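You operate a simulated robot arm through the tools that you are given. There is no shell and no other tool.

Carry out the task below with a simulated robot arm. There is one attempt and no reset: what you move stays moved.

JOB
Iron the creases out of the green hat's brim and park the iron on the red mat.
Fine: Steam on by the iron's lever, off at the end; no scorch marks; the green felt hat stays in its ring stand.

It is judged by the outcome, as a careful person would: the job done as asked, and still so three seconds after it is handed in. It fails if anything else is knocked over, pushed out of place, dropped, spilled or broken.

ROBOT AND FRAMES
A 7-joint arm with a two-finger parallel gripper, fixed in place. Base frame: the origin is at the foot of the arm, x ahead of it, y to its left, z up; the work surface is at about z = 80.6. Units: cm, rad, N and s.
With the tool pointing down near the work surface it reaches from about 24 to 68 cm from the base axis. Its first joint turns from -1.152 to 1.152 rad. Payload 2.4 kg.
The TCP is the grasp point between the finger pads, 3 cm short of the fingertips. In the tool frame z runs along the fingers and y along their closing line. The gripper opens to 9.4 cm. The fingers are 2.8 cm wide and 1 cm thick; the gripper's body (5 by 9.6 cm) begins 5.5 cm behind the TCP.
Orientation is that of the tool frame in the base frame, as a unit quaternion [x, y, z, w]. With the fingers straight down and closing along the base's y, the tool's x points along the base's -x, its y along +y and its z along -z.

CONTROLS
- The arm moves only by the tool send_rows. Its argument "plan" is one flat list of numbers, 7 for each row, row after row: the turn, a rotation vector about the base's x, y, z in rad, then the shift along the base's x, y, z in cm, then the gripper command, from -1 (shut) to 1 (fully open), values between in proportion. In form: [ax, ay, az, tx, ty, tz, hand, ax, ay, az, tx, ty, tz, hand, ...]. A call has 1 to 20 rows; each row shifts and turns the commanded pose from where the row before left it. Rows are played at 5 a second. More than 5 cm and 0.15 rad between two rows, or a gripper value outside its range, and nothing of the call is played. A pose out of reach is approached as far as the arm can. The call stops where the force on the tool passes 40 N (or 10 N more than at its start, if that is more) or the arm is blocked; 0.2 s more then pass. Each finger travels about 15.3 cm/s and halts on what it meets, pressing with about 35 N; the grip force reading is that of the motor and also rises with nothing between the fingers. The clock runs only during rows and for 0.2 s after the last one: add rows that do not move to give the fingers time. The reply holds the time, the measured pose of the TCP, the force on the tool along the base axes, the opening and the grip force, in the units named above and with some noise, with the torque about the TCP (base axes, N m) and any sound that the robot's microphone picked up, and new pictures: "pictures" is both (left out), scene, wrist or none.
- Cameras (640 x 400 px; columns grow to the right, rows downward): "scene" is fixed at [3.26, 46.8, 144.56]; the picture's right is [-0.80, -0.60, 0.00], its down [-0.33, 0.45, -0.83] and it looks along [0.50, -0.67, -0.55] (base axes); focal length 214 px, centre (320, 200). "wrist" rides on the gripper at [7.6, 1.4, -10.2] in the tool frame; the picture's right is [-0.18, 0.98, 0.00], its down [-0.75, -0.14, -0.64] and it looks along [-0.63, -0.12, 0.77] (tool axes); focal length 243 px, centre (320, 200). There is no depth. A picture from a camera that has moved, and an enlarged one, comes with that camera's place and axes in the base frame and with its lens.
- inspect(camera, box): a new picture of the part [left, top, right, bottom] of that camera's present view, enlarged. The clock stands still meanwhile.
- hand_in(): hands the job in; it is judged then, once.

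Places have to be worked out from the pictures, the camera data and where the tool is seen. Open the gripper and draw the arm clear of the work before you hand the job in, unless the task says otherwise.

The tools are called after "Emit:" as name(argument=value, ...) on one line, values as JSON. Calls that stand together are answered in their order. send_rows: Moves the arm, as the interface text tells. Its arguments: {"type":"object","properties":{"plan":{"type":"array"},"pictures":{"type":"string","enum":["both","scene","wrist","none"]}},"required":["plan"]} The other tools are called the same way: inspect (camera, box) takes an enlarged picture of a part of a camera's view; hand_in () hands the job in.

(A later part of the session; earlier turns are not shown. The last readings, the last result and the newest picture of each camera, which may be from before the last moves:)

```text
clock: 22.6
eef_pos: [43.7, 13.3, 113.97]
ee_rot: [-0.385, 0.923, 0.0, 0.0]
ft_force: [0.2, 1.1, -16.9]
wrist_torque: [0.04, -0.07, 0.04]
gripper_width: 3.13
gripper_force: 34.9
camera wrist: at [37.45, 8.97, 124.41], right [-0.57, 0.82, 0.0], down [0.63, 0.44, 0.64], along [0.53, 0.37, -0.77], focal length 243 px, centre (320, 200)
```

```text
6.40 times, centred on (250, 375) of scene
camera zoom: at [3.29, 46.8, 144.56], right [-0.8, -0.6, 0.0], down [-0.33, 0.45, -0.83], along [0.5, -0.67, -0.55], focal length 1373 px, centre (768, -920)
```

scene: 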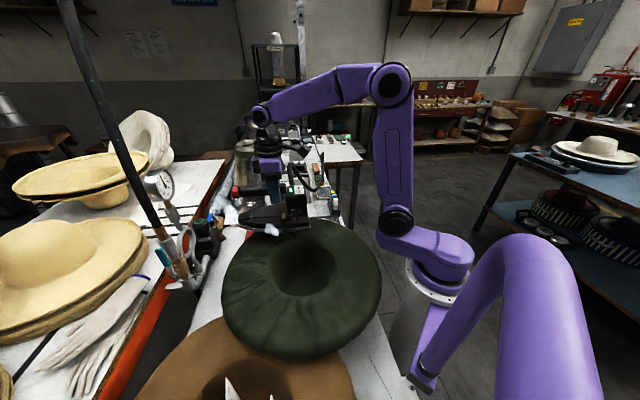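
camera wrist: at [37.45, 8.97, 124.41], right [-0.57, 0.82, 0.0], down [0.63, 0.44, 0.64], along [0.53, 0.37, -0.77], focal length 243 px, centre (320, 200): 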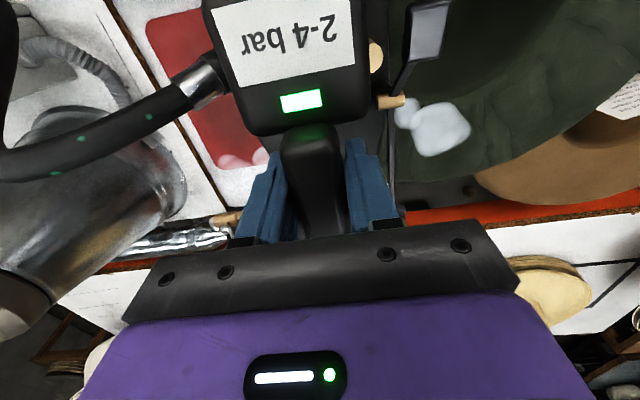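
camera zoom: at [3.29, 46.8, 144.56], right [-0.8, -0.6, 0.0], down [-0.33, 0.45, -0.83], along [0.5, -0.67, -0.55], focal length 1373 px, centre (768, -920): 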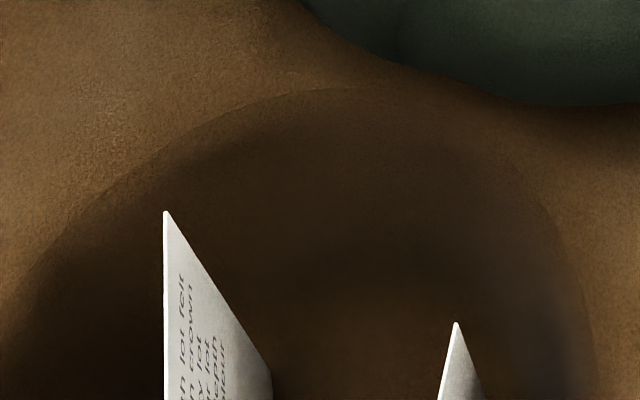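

The note is only filler words, with its top corner at about (26, 45, 96), which I'll keep clear of. Now I'll lower the iron toward the brim while keeping it moving along the arc.

Emit:
send_rows(plan=[0, 0, 0, 0.1, 0.3, -2, -1, 0, 0, 0, 0.1, 0.3, -1.5, -1, 0, 0, 0, 0.1, 0.3, -0.8, -1], pictures="scene")

Emit:
inspect(camera="scene", box=[220, 180, 380, 300])

```text
clock: 23.4
eef_pos: [43.77, 14.38, 109.73]
ee_rot: [-0.386, 0.923, 0.0, -0.001]
ft_force: [-0.5, -0.1, -17.9]
wrist_torque: [0.04, -0.03, -0.01]
gripper_width: 3.11
gripper_force: 34.7
```

scene: 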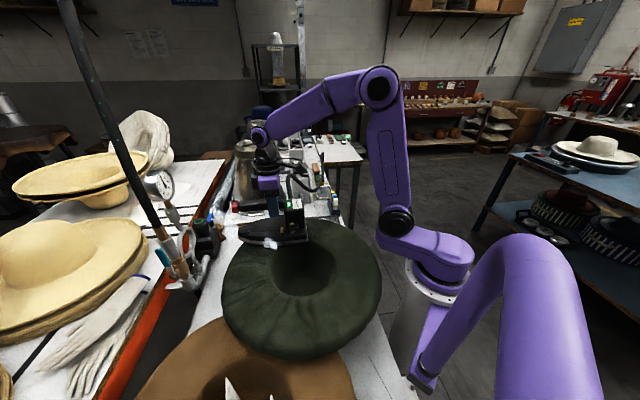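

```text
3.33 times, centred on (300, 240) of scene
camera zoom: at [3.29, 46.8, 144.56], right [-0.8, -0.6, 0.0], down [-0.33, 0.45, -0.83], along [0.5, -0.67, -0.55], focal length 715 px, centre (387, 67)
```

zoom: 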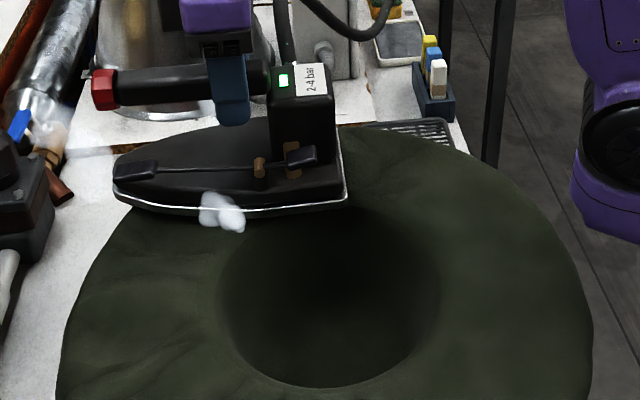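

There's no contact yet, with the sole at about 99.1. I'll keep lowering gently.

Emit:
send_rows(plan=[0, 0, 0, 0.1, 0.4, -0.5, -1, 0, 0, 0, 0.1, 0.4, -0.5, -1], pictures="none")

```text
clock: 24.0
eef_pos: [44.2, 14.96, 108.86]
ee_rot: [-0.385, 0.923, -0.001, 0.002]
ft_force: [1.7, -11.1, 12.1]
wrist_torque: [-0.28, 1.11, 0.39]
gripper_width: 3.13
gripper_force: 34.7
```

The sole has met the brim at a TCP height of about 109.0, but it presses with about 30 N, which is more than I want. I'll ease up 0.25 and keep gliding along the arc.

Emit:
send_rows(plan=[0, 0, 0, 0.12, 0.65, 0.2, -1, 0, 0, 0, 0.14, 0.65, 0, -1, 0, 0, 0, 0.09, 0.66, 0, -1], pictures="scene")

Emit:
inspect(camera="scene", box=[220, 180, 380, 300])

```text
clock: 24.8
eef_pos: [44.47, 17.0, 109.04]
ee_rot: [-0.387, 0.922, 0.0, -0.002]
ft_force: [-2.0, -10.2, -2.8]
wrist_torque: [-0.39, 0.92, 0.54]
gripper_width: 3.16
gripper_force: 34.9
```

scene: 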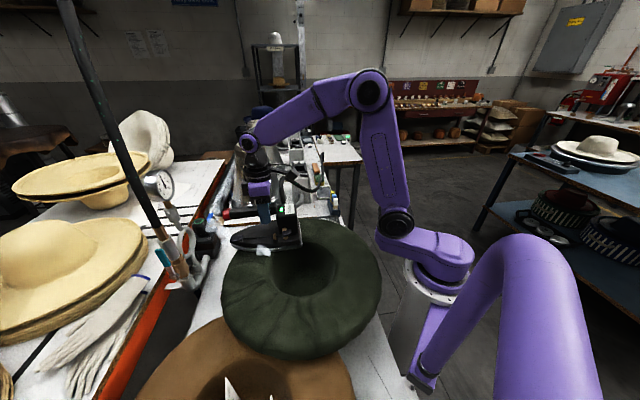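

```text
3.33 times, centred on (300, 240) of scene
camera zoom: at [3.26, 46.77, 144.57], right [-0.8, -0.6, 0.0], down [-0.33, 0.45, -0.83], along [0.5, -0.67, -0.55], focal length 715 px, centre (387, 67)
```

zoom: 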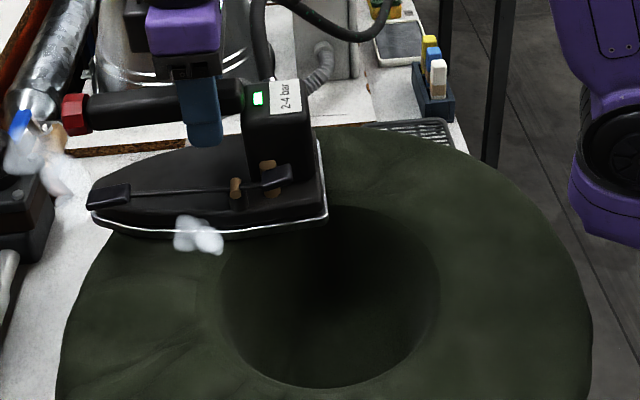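

Contact is about 15 N and the hat has not moved. I'll carry on around the arc at about 3.3 cm/s.

Emit:
send_rows(plan=[0, 0, 0, 0.07, 0.62, 0, -1, 0, 0, 0, 0.05, 0.66, 0, -1, 0, 0, 0, 0.01, 0.67, 0, -1, 0, 0, 0, -0.01, 0.67, 0, -1, 0, 0, 0, -0.05, 0.66, 0, -1, 0, 0, 0, -0.07, 0.67, 0, -1], pictures="scene")

Emit:
inspect(camera="scene", box=[220, 200, 400, 360])

```text
clock: 26.2
eef_pos: [44.43, 21.22, 108.9]
ee_rot: [-0.385, 0.923, -0.001, -0.001]
ft_force: [-0.3, -0.4, -17.5]
wrist_torque: [0.11, -0.13, -0.02]
gripper_width: 3.12
gripper_force: 34.8
```

scene: 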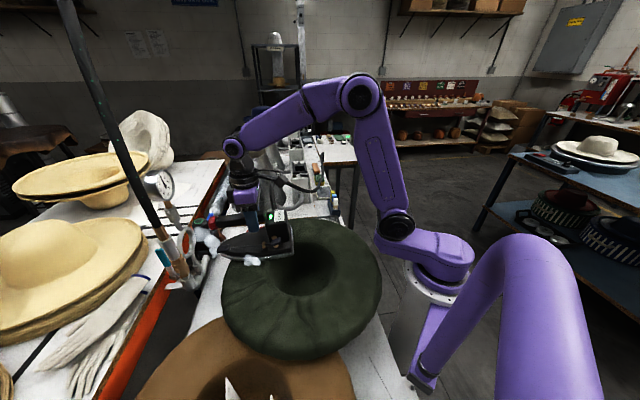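

```text
2.50 times, centred on (310, 280) of scene
camera zoom: at [3.29, 46.81, 144.56], right [-0.8, -0.6, 0.0], down [-0.33, 0.45, -0.83], along [0.5, -0.67, -0.55], focal length 536 px, centre (345, 0)
```

zoom: 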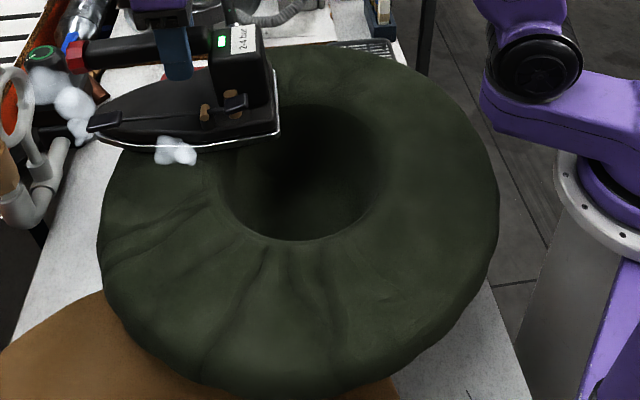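

Contact was lost: the reading is the full weight again, so the brim is lower here. I'll lower in small steps while gliding until it seats.

Emit:
send_rows(plan=[0, 0, 0, -0.05, 0.4, -0.2, -1, 0, 0, 0, -0.05, 0.4, -0.2, -1], pictures="none")

```text
clock: 26.8
eef_pos: [44.59, 21.69, 108.73]
ee_rot: [-0.384, 0.923, 0.0, 0.004]
ft_force: [4.4, -16.5, 25.3]
wrist_torque: [0.02, 0.89, 0.47]
gripper_width: 3.17
gripper_force: 35.1
```

It pressed too hard, about 43 N, because the contact is stiff. I'll ease up 0.17 at once and keep moving.

Emit:
send_rows(plan=[0, 0, 0, -0.12, 0.55, 0.17, -1, 0, 0, 0, -0.13, 0.6, 0, -1], pictures="none")

```text
clock: 27.4
eef_pos: [44.15, 23.3, 108.8]
ee_rot: [-0.386, 0.923, 0.002, 0.003]
ft_force: [6.3, -8.0, 14.2]
wrist_torque: [0.53, -0.27, -0.09]
gripper_width: 3.14
gripper_force: 34.9
```

Emit:
send_rows(plan=[0, 0, 0, -0.25, 0.62, 0.12, -1, 0, 0, 0, -0.26, 0.62, 0, -1, 0, 0, 0, -0.28, 0.61, 0, -1], pictures="scene")

Emit:
inspect(camera="scene", box=[220, 200, 400, 360])

```text
clock: 28.2
eef_pos: [43.17, 24.85, 108.76]
ee_rot: [-0.386, 0.923, 0.001, -0.002]
ft_force: [2.2, -4.7, -1.2]
wrist_torque: [0.66, -0.72, -0.22]
gripper_width: 3.12
gripper_force: 34.6
```

scene: 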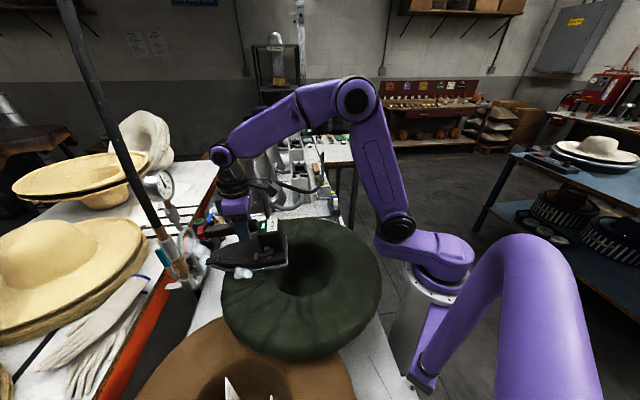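

```text
2.50 times, centred on (310, 280) of scene
camera zoom: at [3.27, 46.78, 144.57], right [-0.8, -0.6, 0.0], down [-0.33, 0.45, -0.83], along [0.5, -0.67, -0.55], focal length 536 px, centre (345, 0)
```

zoom: 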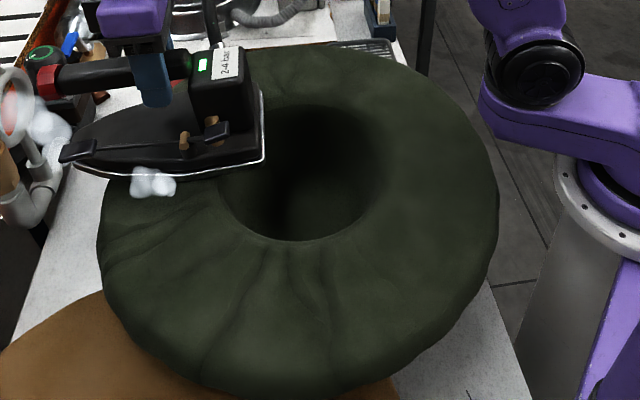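

Emit:
send_rows(plan=[0, 0, 0, -0.1, 0.58, 0, -1, 0, 0, 0, -0.28, 0.6, 0, -1, 0, 0, 0, -0.32, 0.59, 0, -1], pictures="none")

```text
clock: 29.0
eef_pos: [42.52, 26.86, 108.65]
ee_rot: [-0.385, 0.923, 0.001, -0.002]
ft_force: [-0.6, 0.2, -16.1]
wrist_torque: [0.24, -0.23, -0.03]
gripper_width: 3.16
gripper_force: 35.6
```

Emit:
send_rows(plan=[0, 0, 0, -0.34, 0.56, -0.08, -1, 0, 0, 0, -0.37, 0.55, 0, -1, 0, 0, 0, -0.39, 0.54, 0, -1], pictures="none")

```text
clock: 29.8
eef_pos: [41.53, 28.48, 108.68]
ee_rot: [-0.386, 0.923, 0.0, 0.0]
ft_force: [-0.6, 0.3, -17.7]
wrist_torque: [0.08, -0.17, -0.01]
gripper_width: 3.12
gripper_force: 35.4
```

Emit:
send_rows(plan=[0, 0, 0, -0.42, 0.52, -0.1, -1, 0, 0, 0, -0.44, 0.5, -0.08, -1], pictures="none")

```text
clock: 30.4
eef_pos: [40.72, 29.43, 108.77]
ee_rot: [-0.386, 0.923, 0.0, 0.0]
ft_force: [0.3, 0.6, -13.5]
wrist_torque: [-0.09, -0.17, 0.05]
gripper_width: 3.14
gripper_force: 35.0
```

Emit:
send_rows(plan=[0, 0, 0, -0.5, 0.35, -0.06, -1, 0, 0, 0, -0.5, 0.42, 0, -1, 0, 0, 0, -0.5, 0.42, 0, -1], pictures="scene")

Emit:
inspect(camera="scene", box=[220, 200, 400, 360])

```text
clock: 31.2
eef_pos: [39.26, 30.56, 108.62]
ee_rot: [-0.385, 0.923, 0.0, 0.003]
ft_force: [8.7, -3.7, 6.3]
wrist_torque: [-0.2, -0.92, 0.13]
gripper_width: 3.19
gripper_force: 35.3
```

scene: 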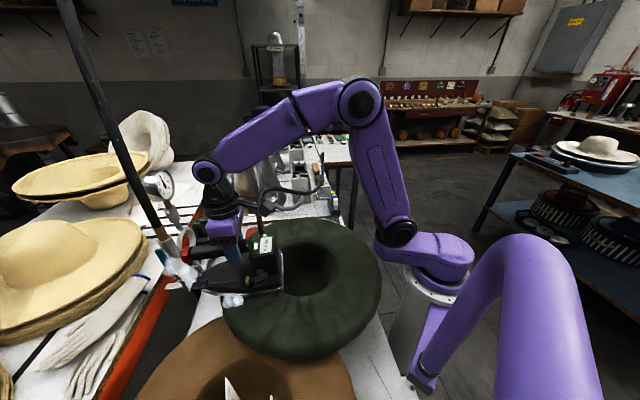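

```text
2.50 times, centred on (310, 280) of scene
camera zoom: at [3.28, 46.77, 144.57], right [-0.8, -0.6, 0.0], down [-0.33, 0.45, -0.83], along [0.5, -0.67, -0.55], focal length 536 px, centre (345, 0)
```

zoom: 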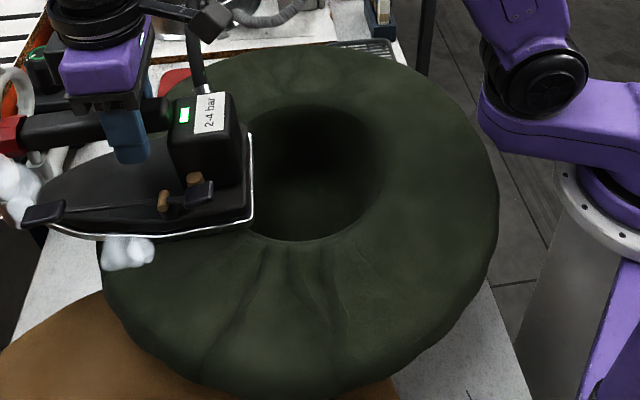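

Emit:
send_rows(plan=[0, 0, 0, -0.6, 0.45, 0.05, -1, 0, 0, 0, -0.55, 0.39, 0, -1, 0, 0, 0, -0.56, 0.37, 0, -1], pictures="none")

```text
clock: 32.0
eef_pos: [37.51, 31.79, 108.5]
ee_rot: [-0.386, 0.923, 0.001, 0.0]
ft_force: [5.7, -3.4, 7.3]
wrist_torque: [-0.06, -0.96, -0.09]
gripper_width: 3.16
gripper_force: 34.7
```

Emit:
send_rows(plan=[0, 0, 0, -0.57, 0.35, 0.06, -1, 0, 0, 0, -0.58, 0.32, 0, -1, 0, 0, 0, -0.6, 0.3, 0, -1], pictures="none")

```text
clock: 32.8
eef_pos: [35.65, 32.61, 108.62]
ee_rot: [-0.386, 0.922, 0.0, -0.001]
ft_force: [5.8, -2.8, -2.8]
wrist_torque: [-0.08, -0.81, -0.01]
gripper_width: 3.16
gripper_force: 34.5
```

Contact is about 15 N with steady drag, so I'll carry on around.

Emit:
send_rows(plan=[0, 0, 0, -0.55, 0.35, 0, -1, 0, 0, 0, -0.62, 0.26, 0, -1, 0, 0, 0, -0.63, 0.22, 0, -1], pictures="scene")

Emit:
inspect(camera="scene", box=[200, 200, 400, 380])

```text
clock: 33.6
eef_pos: [33.68, 33.48, 108.54]
ee_rot: [-0.386, 0.922, 0.002, -0.002]
ft_force: [2.2, 0.0, -11.8]
wrist_torque: [0.12, -0.6, -0.02]
gripper_width: 3.17
gripper_force: 35.0
```

scene: 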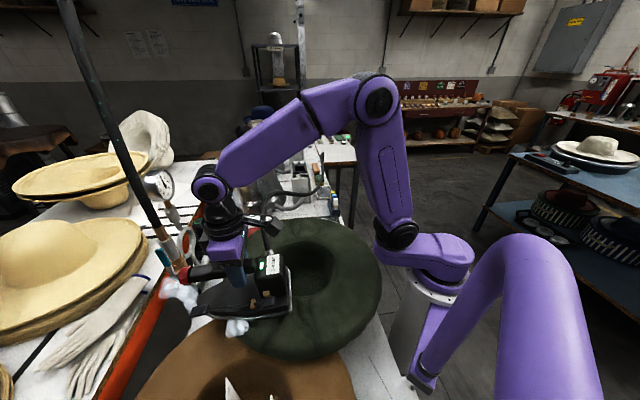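

```text
2.22 times, centred on (300, 290) of scene
camera zoom: at [3.28, 46.8, 144.56], right [-0.8, -0.6, 0.0], down [-0.33, 0.45, -0.83], along [0.5, -0.67, -0.55], focal length 477 px, centre (364, 0)
```

zoom: 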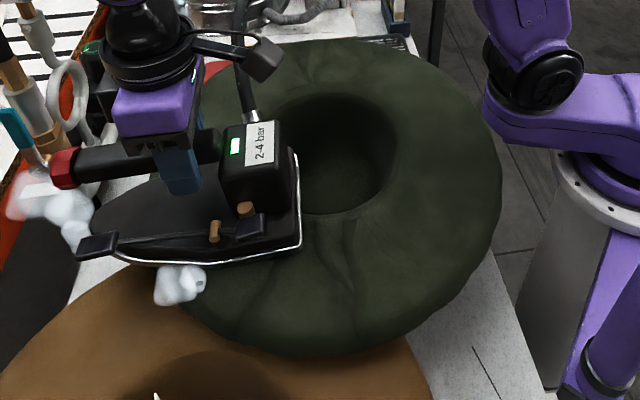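

Emit:
send_rows(plan=[0, 0, 0, -0.55, 0.2, -0.06, -1, 0, 0, 0, -0.64, 0.16, 0, -1, 0, 0, 0, -0.65, 0.13, 0, -1], pictures="none")

```text
clock: 34.4
eef_pos: [32.13, 34.11, 108.57]
ee_rot: [-0.385, 0.923, 0.001, -0.001]
ft_force: [3.8, -0.2, -8.0]
wrist_torque: [0.03, -1.02, -0.02]
gripper_width: 3.23
gripper_force: 34.8
```

Emit:
send_rows(plan=[0, 0, 0, -0.66, 0.08, -0.03, -1, 0, 0, 0, -0.66, 0.06, 0, -1, 0, 0, 0, -0.67, 0.03, 0, -1], pictures="none")

```text
clock: 35.2
eef_pos: [30.11, 34.31, 108.61]
ee_rot: [-0.386, 0.923, 0.002, 0.001]
ft_force: [9.1, 3.3, 5.7]
wrist_torque: [-0.46, -0.81, 0.43]
gripper_width: 3.23
gripper_force: 34.6
```

Emit:
send_rows(plan=[0, 0, 0, -0.7, -0.05, 0.05, -1, 0, 0, 0, -0.67, -0.03, 0, -1, 0, 0, 0, -0.66, -0.05, 0, -1], pictures="none")

```text
clock: 36.0
eef_pos: [27.9, 34.02, 108.54]
ee_rot: [-0.385, 0.923, -0.001, -0.001]
ft_force: [2.9, -0.5, -9.0]
wrist_torque: [-0.01, -0.56, 0.1]
gripper_width: 3.22
gripper_force: 34.3
```

Emit:
send_rows(plan=[0, 0, 0, -0.66, -0.07, -0.03, -1, 0, 0, 0, -0.65, -0.1, 0, -1, 0, 0, 0, -0.65, -0.14, 0, -1], pictures="scene")

Emit:
inspect(camera="scene", box=[200, 200, 400, 380])

```text
clock: 36.8
eef_pos: [26.2, 33.81, 108.61]
ee_rot: [-0.385, 0.923, 0.0, 0.002]
ft_force: [3.9, 0.8, -8.2]
wrist_torque: [0.06, -0.88, 0.13]
gripper_width: 3.21
gripper_force: 35.1
```

scene: 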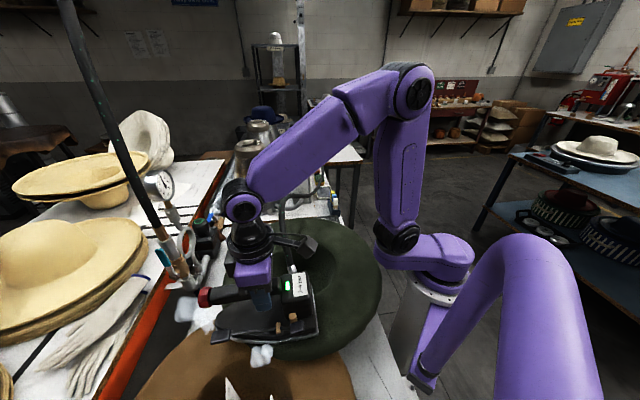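

```text
2.22 times, centred on (300, 290) of scene
camera zoom: at [3.28, 46.81, 144.56], right [-0.8, -0.6, 0.0], down [-0.33, 0.45, -0.83], along [0.5, -0.67, -0.55], focal length 477 px, centre (364, 0)
```

zoom: 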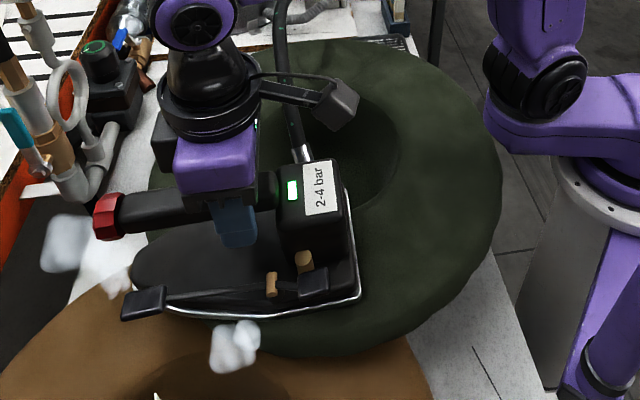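

Emit:
send_rows(plan=[0, 0, 0, -0.75, -0.15, -0.02, -1, 0, 0, 0, -0.64, -0.19, 0, -1, 0, 0, 0, -0.63, -0.21, 0, -1, 0, 0, 0, -0.63, -0.24, 0, -1], pictures="none")

```text
clock: 37.8
eef_pos: [23.55, 33.13, 108.63]
ee_rot: [-0.386, 0.922, 0.001, 0.001]
ft_force: [4.5, 3.2, -4.3]
wrist_torque: [0.2, -1.24, 0.35]
gripper_width: 3.22
gripper_force: 35.2
```

Emit:
send_rows(plan=[0, 0, 0, -0.7, -0.33, 0, -1, 0, 0, 0, -0.6, -0.3, 0, -1, 0, 0, 0, -0.58, -0.32, 0, -1, 0, 0, 0, -0.57, -0.35, 0, -1], pictures="none")

```text
clock: 38.8
eef_pos: [21.04, 31.74, 108.72]
ee_rot: [-0.386, 0.923, 0.0, -0.001]
ft_force: [1.9, 1.0, -8.8]
wrist_torque: [0.23, -0.79, 0.12]
gripper_width: 3.22
gripper_force: 34.7
```

Emit:
send_rows(plan=[0, 0, 0, -0.55, -0.38, 0, -1, 0, 0, 0, -0.53, -0.41, 0, -1, 0, 0, 0, -0.5, -0.43, 0, -1, 0, 0, 0, -0.2, -0.2, 1.5, -1, 0, 0, 0, 0, 0, 3, -1, 0, 0, 0, 2, -3, 2, -1, 0, 0, 0, 3, -4, 0, -1, 0, 0, 0, 3, -4, 0, -1, 0, 0, 0, 3, -3, 0, -1, 0, 0, 0, 0, 0, 0, -1])

Emit:
inspect(camera="scene", box=[200, 200, 400, 380])

```text
clock: 41.0
eef_pos: [30.39, 16.41, 115.06]
ee_rot: [-0.386, 0.922, 0.0, -0.001]
ft_force: [-0.2, -0.3, -17.8]
wrist_torque: [0.12, -0.12, -0.01]
gripper_width: 3.16
gripper_force: 34.9
camera wrist: at [24.1, 12.04, 125.41], right [-0.57, 0.82, 0.0], down [0.63, 0.44, 0.64], along [0.53, 0.37, -0.77], focal length 243 px, centre (320, 200)
```

scene: 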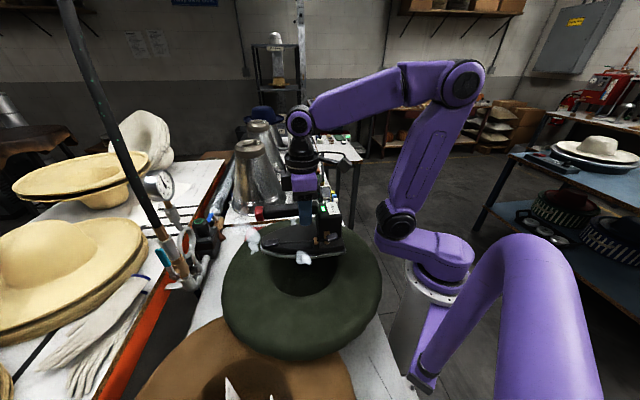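
wrist: 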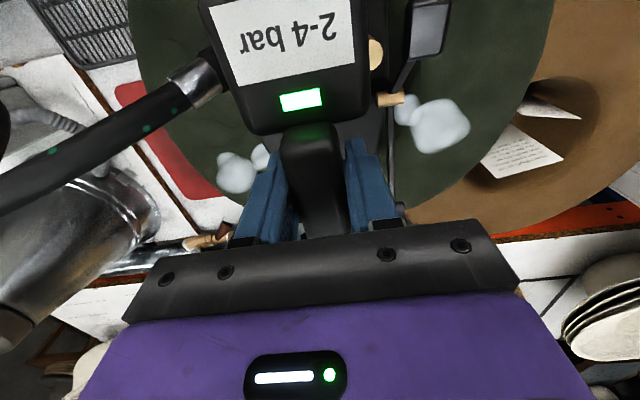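

```text
2.22 times, centred on (300, 290) of scene
camera zoom: at [3.28, 46.8, 144.56], right [-0.8, -0.6, 0.0], down [-0.33, 0.45, -0.83], along [0.5, -0.67, -0.55], focal length 477 px, centre (364, 0)
```

zoom: 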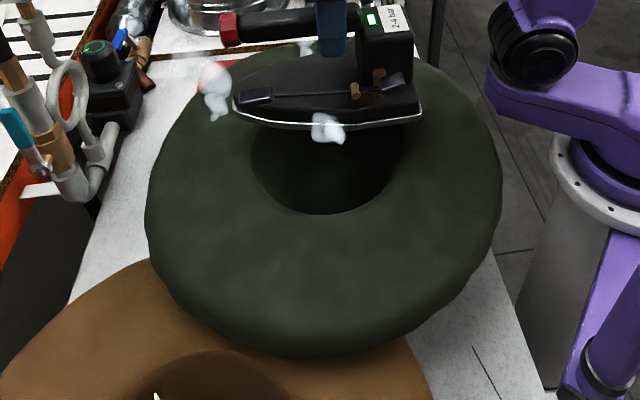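

The creases on the near side are gone with no scorching. I'll swing the iron aside at height to check the far (+x, -y) part of the brim.

Emit:
send_rows(plan=[0, 0, 0, -2, 4, 1, -1, 0, 0, 0, -2, 4, 1, -1, 0, 0, 0, -2, 4, 0, -1, 0, 0, 0, -1, 3, 0, -1, 0, 0, 0, 0, 0, 0, -1])

Emit:
inspect(camera="scene", box=[230, 200, 390, 320])

Emit:
inspect(camera="wrist", box=[60, 0, 300, 200])

```text
clock: 42.2
eef_pos: [23.25, 31.25, 116.87]
ee_rot: [-0.385, 0.923, 0.0, 0.0]
ft_force: [0.3, 0.1, -17.7]
wrist_torque: [0.07, -0.11, 0.01]
gripper_width: 3.15
gripper_force: 35.0
camera wrist: at [16.95, 26.96, 127.3], right [-0.57, 0.82, 0.0], down [0.63, 0.44, 0.64], along [0.53, 0.37, -0.77], focal length 243 px, centre (320, 200)
```

scene: 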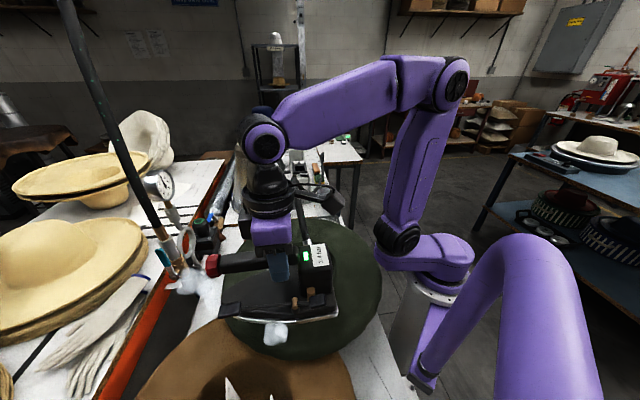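
wrist: 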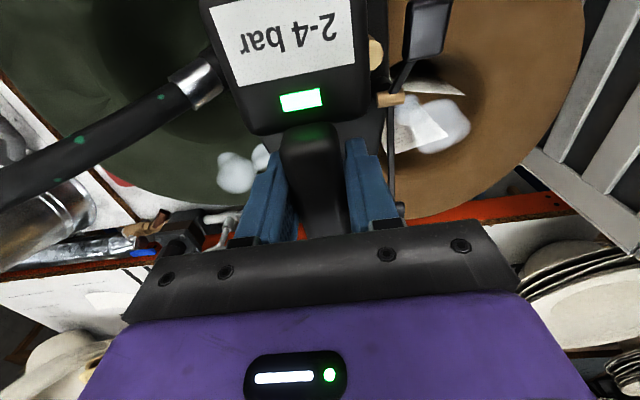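

```text
3.33 times, centred on (310, 260) of scene
camera zoom: at [3.27, 46.82, 144.56], right [-0.8, -0.6, 0.0], down [-0.33, 0.45, -0.83], along [0.5, -0.67, -0.55], focal length 715 px, centre (353, 0)
```

zoom: 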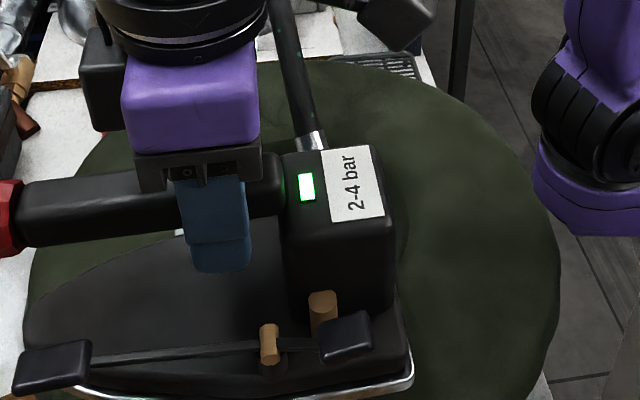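

```text
2.00 times, centred on (180, 100) of wrist
camera zoom: at [16.95, 26.96, 127.3], right [-0.57, 0.82, 0.0], down [0.63, 0.44, 0.64], along [0.53, 0.37, -0.77], focal length 485 px, centre (600, 400)
```

zoom: 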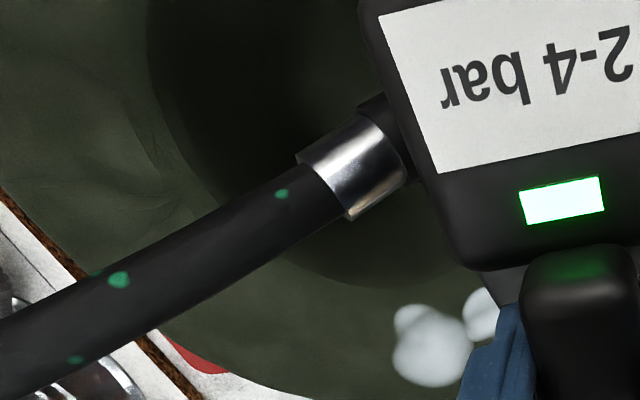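

Some faint creases may remain toward -50° near the hole. I'll raise the iron a bit so the wrist camera sees past the hose.

Emit:
send_rows(plan=[0, 0, 0, 1, -1, 3, -1, 0, 0, 0, 1, 0, 4, -1, 0, 0, 0, 1, 0, 3, -1, 0, 0, 0, 0, 0, 0, -1], pictures="wrist")

Emit:
inspect(camera="wrist", box=[0, 0, 240, 200])

Emit:
inspect(camera="scene", box=[230, 200, 390, 320])

```text
clock: 43.2
eef_pos: [26.01, 30.1, 126.93]
ee_rot: [-0.385, 0.923, 0.0, -0.001]
ft_force: [-0.7, -0.6, -17.9]
wrist_torque: [0.09, -0.11, -0.01]
gripper_width: 3.14
gripper_force: 35.0
camera wrist: at [19.88, 25.87, 137.37], right [-0.57, 0.82, 0.0], down [0.63, 0.44, 0.64], along [0.53, 0.36, -0.77], focal length 243 px, centre (320, 200)
```

wrist: 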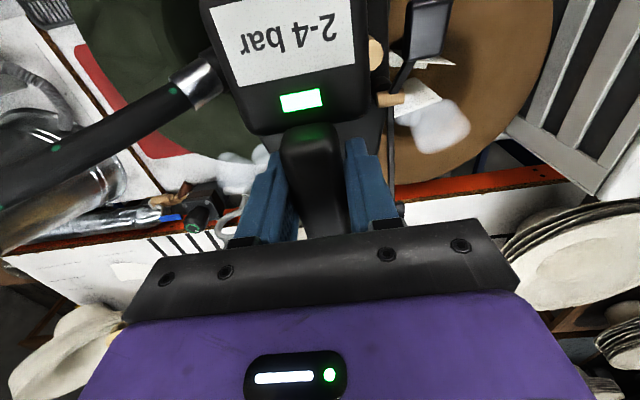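

```text
2.00 times, centred on (120, 100) of wrist
camera zoom: at [19.88, 25.87, 137.37], right [-0.57, 0.82, 0.0], down [0.63, 0.44, 0.64], along [0.53, 0.36, -0.77], focal length 485 px, centre (720, 400)
```

zoom: 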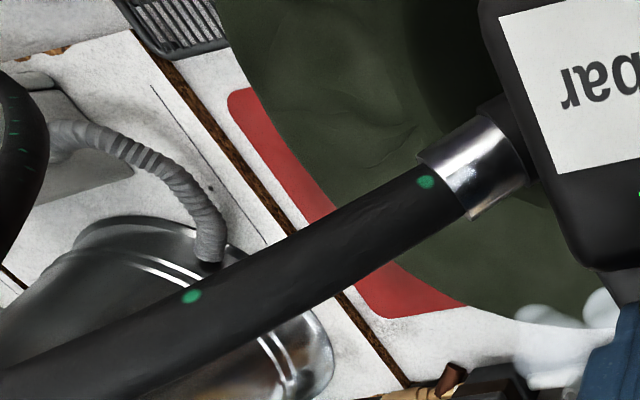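

```text
3.33 times, centred on (310, 260) of scene
camera zoom: at [3.28, 46.81, 144.56], right [-0.8, -0.6, 0.0], down [-0.33, 0.45, -0.83], along [0.5, -0.67, -0.55], focal length 715 px, centre (353, 0)
```

zoom: 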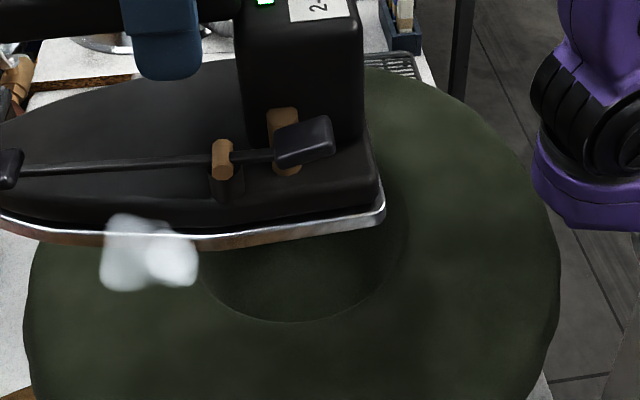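

Creases remain from about -35° to -65°, the part before I first touched down. I'll carry the iron above -72° and come back over that stretch.

Emit:
send_rows(plan=[0, 0, 0, 1.2, -3.7, -1, -1, 0, 0, 0, 1.2, -3.7, -2, -1, 0, 0, 0, 1.2, -3.7, -2, -1, 0, 0, 0, 1.2, -3.7, -2, -1, 0, 0, 0, 1.2, -3.7, -2, -1, 0, 0, 0, 1.1, -3.7, -2, -1, 0, 0, 0, 1.0, -3.6, -2, -1, 0, 0, 0, 0, 0, 0, -1])

Emit:
inspect(camera="scene", box=[220, 180, 400, 340])

Emit:
inspect(camera="wrist", box=[360, 0, 600, 200])

```text
clock: 45.0
eef_pos: [34.39, 4.39, 114.0]
ee_rot: [-0.386, 0.923, 0.001, 0.0]
ft_force: [0.7, -0.3, -17.7]
wrist_torque: [0.11, -0.1, 0.03]
gripper_width: 3.14
gripper_force: 35.3
camera wrist: at [28.07, 0.03, 124.31], right [-0.57, 0.82, 0.0], down [0.63, 0.44, 0.64], along [0.53, 0.37, -0.77], focal length 243 px, centre (320, 200)
```

scene: 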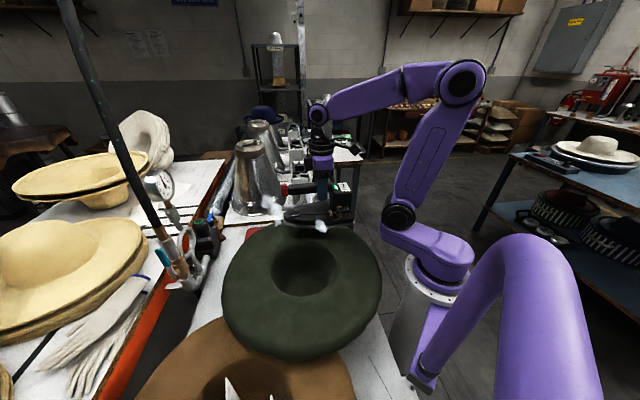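
wrist: 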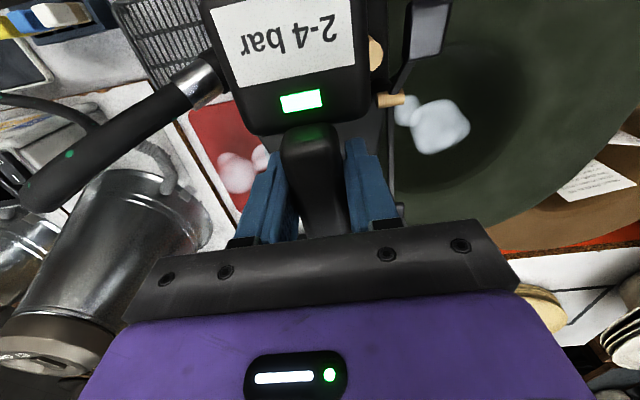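

```text
2.50 times, centred on (310, 260) of scene
camera zoom: at [3.28, 46.8, 144.56], right [-0.8, -0.6, 0.0], down [-0.33, 0.45, -0.83], along [0.5, -0.67, -0.55], focal length 536 px, centre (345, 50)
```

zoom: 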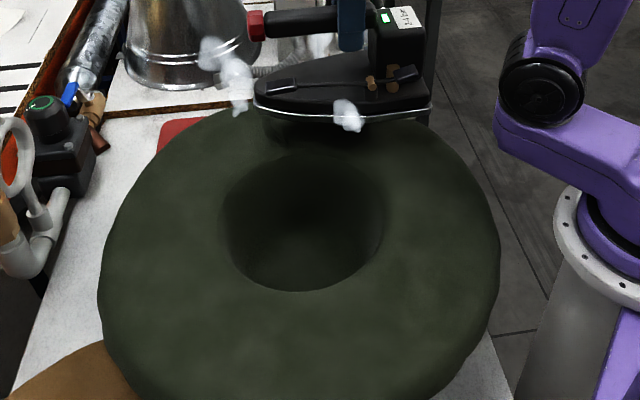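

```text
2.00 times, centred on (480, 100) of wrist
camera zoom: at [28.07, 0.03, 124.31], right [-0.57, 0.82, 0.0], down [0.63, 0.44, 0.64], along [0.53, 0.37, -0.77], focal length 485 px, centre (0, 400)
```

zoom: 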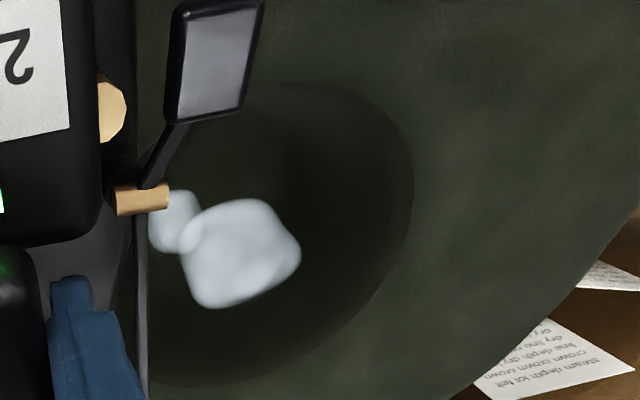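

The rest of the brim looks smooth. I'm lowering here while drifting along the arc.

Emit:
send_rows(plan=[0, 0, 0, 0.2, 0.07, -2, -1, 0, 0, 0, 0.3, 0.1, -1.8, -1, 0, 0, 0, 0.3, 0.1, -0.7, -1, 0, 0, 0, 0.4, 0.15, -0.25, -1], pictures="none")

```text
clock: 46.0
eef_pos: [35.5, 4.93, 109.18]
ee_rot: [-0.385, 0.923, 0.001, -0.001]
ft_force: [-0.2, -0.5, -17.7]
wrist_torque: [0.1, -0.09, 0.01]
gripper_width: 3.11
gripper_force: 34.7
```

Emit:
send_rows(plan=[0, 0, 0, 0.4, 0.2, -0.12, -1, 0, 0, 0, 0.4, 0.2, -0.12, -1], pictures="none")

```text
clock: 46.6
eef_pos: [36.39, 5.31, 109.05]
ee_rot: [-0.385, 0.923, 0.0, 0.001]
ft_force: [-6.0, -9.7, 8.1]
wrist_torque: [1.11, -0.09, 0.23]
gripper_width: 3.15
gripper_force: 34.4
```

Emit:
send_rows(plan=[0, 0, 0, 0.56, 0.33, 0.05, -1, 0, 0, 0, 0.56, 0.35, 0, -1, 0, 0, 0, 0.56, 0.37, 0, -1], pictures="none")

```text
clock: 47.4
eef_pos: [37.83, 6.39, 109.03]
ee_rot: [-0.386, 0.922, 0.0, 0.0]
ft_force: [-2.8, -1.4, -9.1]
wrist_torque: [0.57, 0.04, 0.16]
gripper_width: 3.17
gripper_force: 35.5
```

Emit:
send_rows(plan=[0, 0, 0, 0.54, 0.4, -0.05, -1, 0, 0, 0, 0.52, 0.42, 0, -1, 0, 0, 0, 0.51, 0.44, 0, -1], pictures="none")

```text
clock: 48.2
eef_pos: [39.54, 7.7, 109.05]
ee_rot: [-0.385, 0.923, 0.001, -0.001]
ft_force: [-2.6, -2.1, -7.8]
wrist_torque: [0.45, 0.17, 0.1]
gripper_width: 3.15
gripper_force: 34.8
```

Emit:
send_rows(plan=[0, 0, 0, 0.48, 0.44, -0.03, -1, 0, 0, 0, 0.46, 0.48, 0, -1, 0, 0, 0, 0.44, 0.5, 0, -1, 0, 0, 0, 0.42, 0.52, 0, -1], pictures="none")

```text
clock: 49.2
eef_pos: [41.39, 9.54, 109.02]
ee_rot: [-0.385, 0.923, 0.001, -0.001]
ft_force: [-2.7, -4.4, -3.4]
wrist_torque: [0.29, 0.48, 0.25]
gripper_width: 3.17
gripper_force: 34.9
```

Contact is steady at about 10–15 N, and I'm continuing through -30° and onward.

Emit:
send_rows(plan=[0, 0, 0, 0.39, 0.54, 0, -1, 0, 0, 0, 0.37, 0.56, 0, -1, 0, 0, 0, 0.35, 0.57, 0, -1, 0, 0, 0, 0.32, 0.58, 0, -1], pictures="scene")

Emit:
inspect(camera="scene", box=[220, 180, 400, 340])

```text
clock: 50.2
eef_pos: [42.84, 11.79, 109.13]
ee_rot: [-0.385, 0.923, 0.0, 0.0]
ft_force: [0.4, -0.3, -17.2]
wrist_torque: [0.05, -0.09, -0.02]
gripper_width: 3.13
gripper_force: 35.0
```

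scene: 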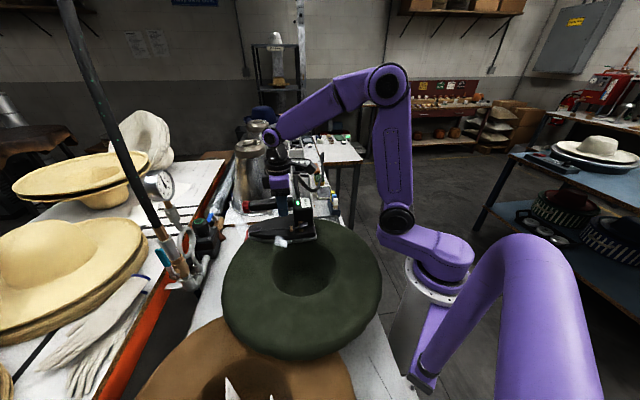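

```text
2.50 times, centred on (310, 260) of scene
camera zoom: at [3.29, 46.8, 144.56], right [-0.8, -0.6, 0.0], down [-0.33, 0.45, -0.83], along [0.5, -0.67, -0.55], focal length 536 px, centre (345, 50)
```

zoom: 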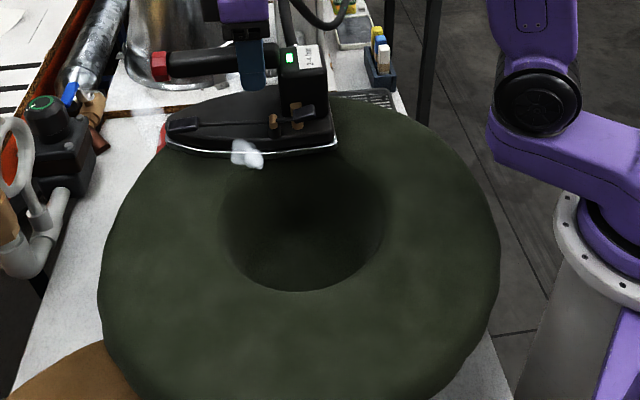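

Emit:
send_rows(plan=[0, 0, 0, 0.25, 0.5, -0.1, -1, 0, 0, 0, 0.25, 0.55, -0.05, -1], pictures="none")

```text
clock: 50.8
eef_pos: [43.36, 12.56, 108.97]
ee_rot: [-0.385, 0.923, 0.0, 0.0]
ft_force: [-2.4, -9.3, 3.9]
wrist_torque: [-0.08, 0.95, 0.41]
gripper_width: 3.14
gripper_force: 35.0
```

Emit:
send_rows(plan=[0, 0, 0, 0.22, 0.63, 0.03, -1, 0, 0, 0, 0.2, 0.64, 0, -1, 0, 0, 0, 0.17, 0.64, 0, -1], pictures="none")

```text
clock: 51.6
eef_pos: [43.91, 14.91, 108.84]
ee_rot: [-0.385, 0.923, 0.001, -0.001]
ft_force: [-1.5, -7.3, 2.0]
wrist_torque: [-0.12, 0.9, 0.4]
gripper_width: 3.13
gripper_force: 35.0
```

Emit:
send_rows(plan=[0, 0, 0, 0.15, 0.65, 0.02, -1, 0, 0, 0, 0.12, 0.66, 0, -1, 0, 0, 0, 0.09, 0.66, 0, -1], pictures="none")

```text
clock: 52.4
eef_pos: [44.27, 16.73, 108.98]
ee_rot: [-0.385, 0.923, 0.0, 0.001]
ft_force: [0.0, -7.6, 1.7]
wrist_torque: [-0.14, 0.85, 0.39]
gripper_width: 3.13
gripper_force: 34.9
```

Emit:
send_rows(plan=[0, 0, 0, 0.1, 0.66, 0.01, -1, 0, 0, 0, 0.04, 0.67, 0, -1, 0, 0, 0, 0.01, 0.67, 0, -1], pictures="none")

```text
clock: 53.2
eef_pos: [44.34, 18.83, 108.88]
ee_rot: [-0.385, 0.923, 0.0, 0.001]
ft_force: [-0.7, -1.5, -11.3]
wrist_torque: [0.07, 0.25, 0.1]
gripper_width: 3.13
gripper_force: 34.9
```

Emit:
send_rows(plan=[0, 0, 0, 0.05, 0.66, -0.06, -1, 0, 0, 0, 0, 0.67, 0, -1, 0, 0, 0, -0.07, 0.67, 0, -1], pictures="none")

```text
clock: 54.0
eef_pos: [44.4, 20.66, 108.87]
ee_rot: [-0.385, 0.923, 0.001, 0.001]
ft_force: [2.9, -7.4, 1.2]
wrist_torque: [-0.16, 0.63, 0.34]
gripper_width: 3.14
gripper_force: 35.2
```

Emit:
send_rows(plan=[0, 0, 0, -0.08, 0.67, 0, -1, 0, 0, 0, -0.11, 0.66, 0, -1, 0, 0, 0, -0.14, 0.65, -0.01, -1, 0, 0, 0, -0.18, 0.65, 0, -1], pictures="none")

```text
clock: 55.0
eef_pos: [44.0, 23.42, 108.99]
ee_rot: [-0.386, 0.922, 0.001, 0.001]
ft_force: [3.5, -5.4, 2.6]
wrist_torque: [-0.3, 0.51, 0.26]
gripper_width: 3.14
gripper_force: 34.8
```

Emit:
send_rows(plan=[0, 0, 0, -0.22, 0.63, 0, -1, 0, 0, 0, -0.25, 0.63, 0, -1, 0, 0, 0, -0.27, 0.62, -0.02, -1, 0, 0, 0, -0.29, 0.6, 0, -1], pictures="none")

```text
clock: 56.0
eef_pos: [42.87, 25.89, 108.92]
ee_rot: [-0.387, 0.922, 0.0, 0.0]
ft_force: [5.5, -5.6, 4.5]
wrist_torque: [-0.91, 0.21, 0.36]
gripper_width: 3.15
gripper_force: 35.0
```

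Emit:
send_rows(plan=[0, 0, 0, -0.33, 0.59, 0.02, -1, 0, 0, 0, -0.36, 0.56, 0, -1, 0, 0, 0, -0.38, 0.55, 0, -1, 0, 0, 0, -0.42, 0.53, 0, -1], pictures="none")

```text
clock: 57.0
eef_pos: [41.31, 28.09, 108.77]
ee_rot: [-0.386, 0.923, 0.001, -0.001]
ft_force: [4.5, -4.4, 0.3]
wrist_torque: [-0.85, 0.04, 0.35]
gripper_width: 3.16
gripper_force: 35.3
```

The second pass is done to about 38°. I'll lift off in motion and raise the iron to inspect the brim.

Emit:
send_rows(plan=[0, 0, 0, -0.45, 0.5, 0, -1, 0, 0, 0, -0.47, 0.48, 0.3, -1, 0, 0, 0, -0.5, 0.4, 1.5, -1, 0, 0, 0, -2, 1, 3, -1, 0, 0, 0, -3, 1, 3.5, -1, 0, 0, 0, -3, 0, 4, -1, 0, 0, 0, -3, 0, 4, -1, 0, 0, 0, -3, 0, 2, -1, 0, 0, 0, 0, 0, 0, -1])

Emit:
inspect(camera="wrist", box=[0, 0, 240, 200])

Emit:
inspect(camera="scene", box=[200, 200, 400, 380])

```text
clock: 59.0
eef_pos: [25.66, 31.58, 127.11]
ee_rot: [-0.385, 0.923, 0.001, -0.001]
ft_force: [-0.7, 0.1, -17.2]
wrist_torque: [0.1, -0.11, 0.0]
gripper_width: 3.17
gripper_force: 34.6
camera wrist: at [19.41, 27.19, 137.5], right [-0.57, 0.82, 0.0], down [0.63, 0.44, 0.64], along [0.53, 0.37, -0.77], focal length 243 px, centre (320, 200)
```

scene: 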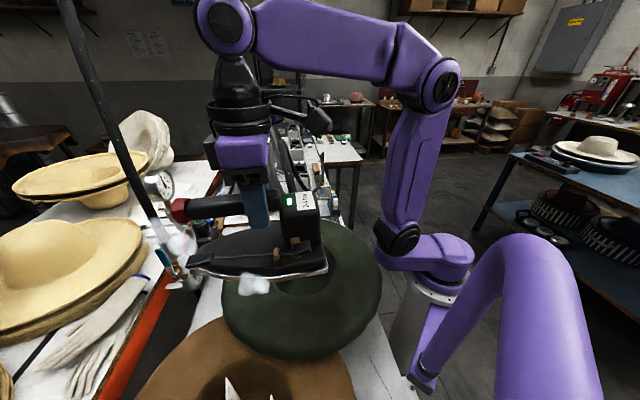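
wrist: 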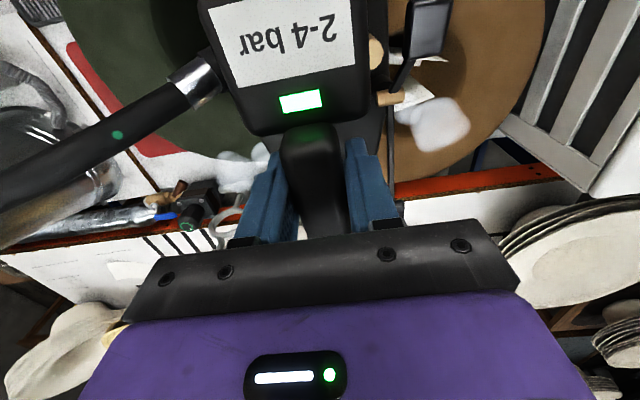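

```text
2.00 times, centred on (120, 100) of wrist
camera zoom: at [19.41, 27.19, 137.5], right [-0.57, 0.82, 0.0], down [0.63, 0.44, 0.64], along [0.53, 0.37, -0.77], focal length 485 px, centre (720, 400)
```

zoom: 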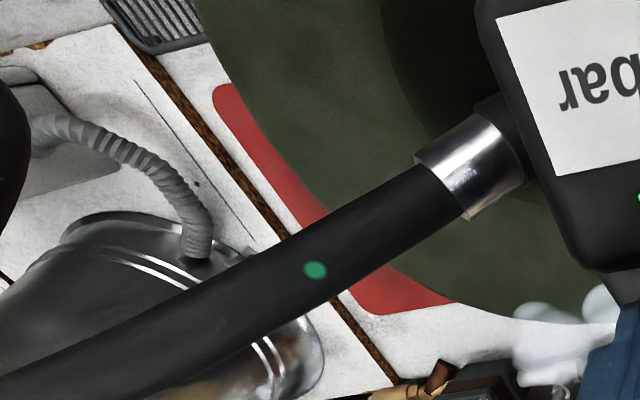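

```text
2.22 times, centred on (300, 290) of scene
camera zoom: at [3.28, 46.81, 144.56], right [-0.8, -0.6, 0.0], down [-0.33, 0.45, -0.83], along [0.5, -0.67, -0.55], focal length 477 px, centre (364, 0)
```

zoom: 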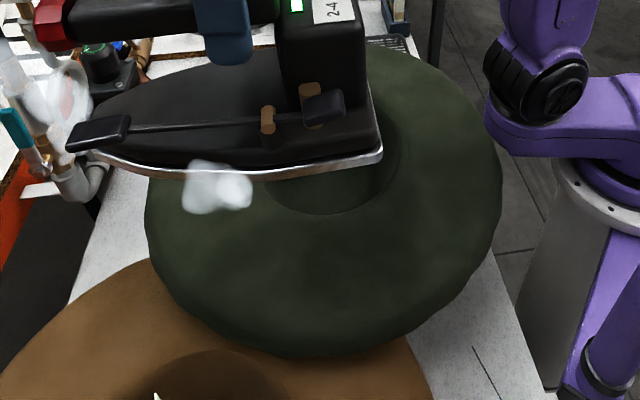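

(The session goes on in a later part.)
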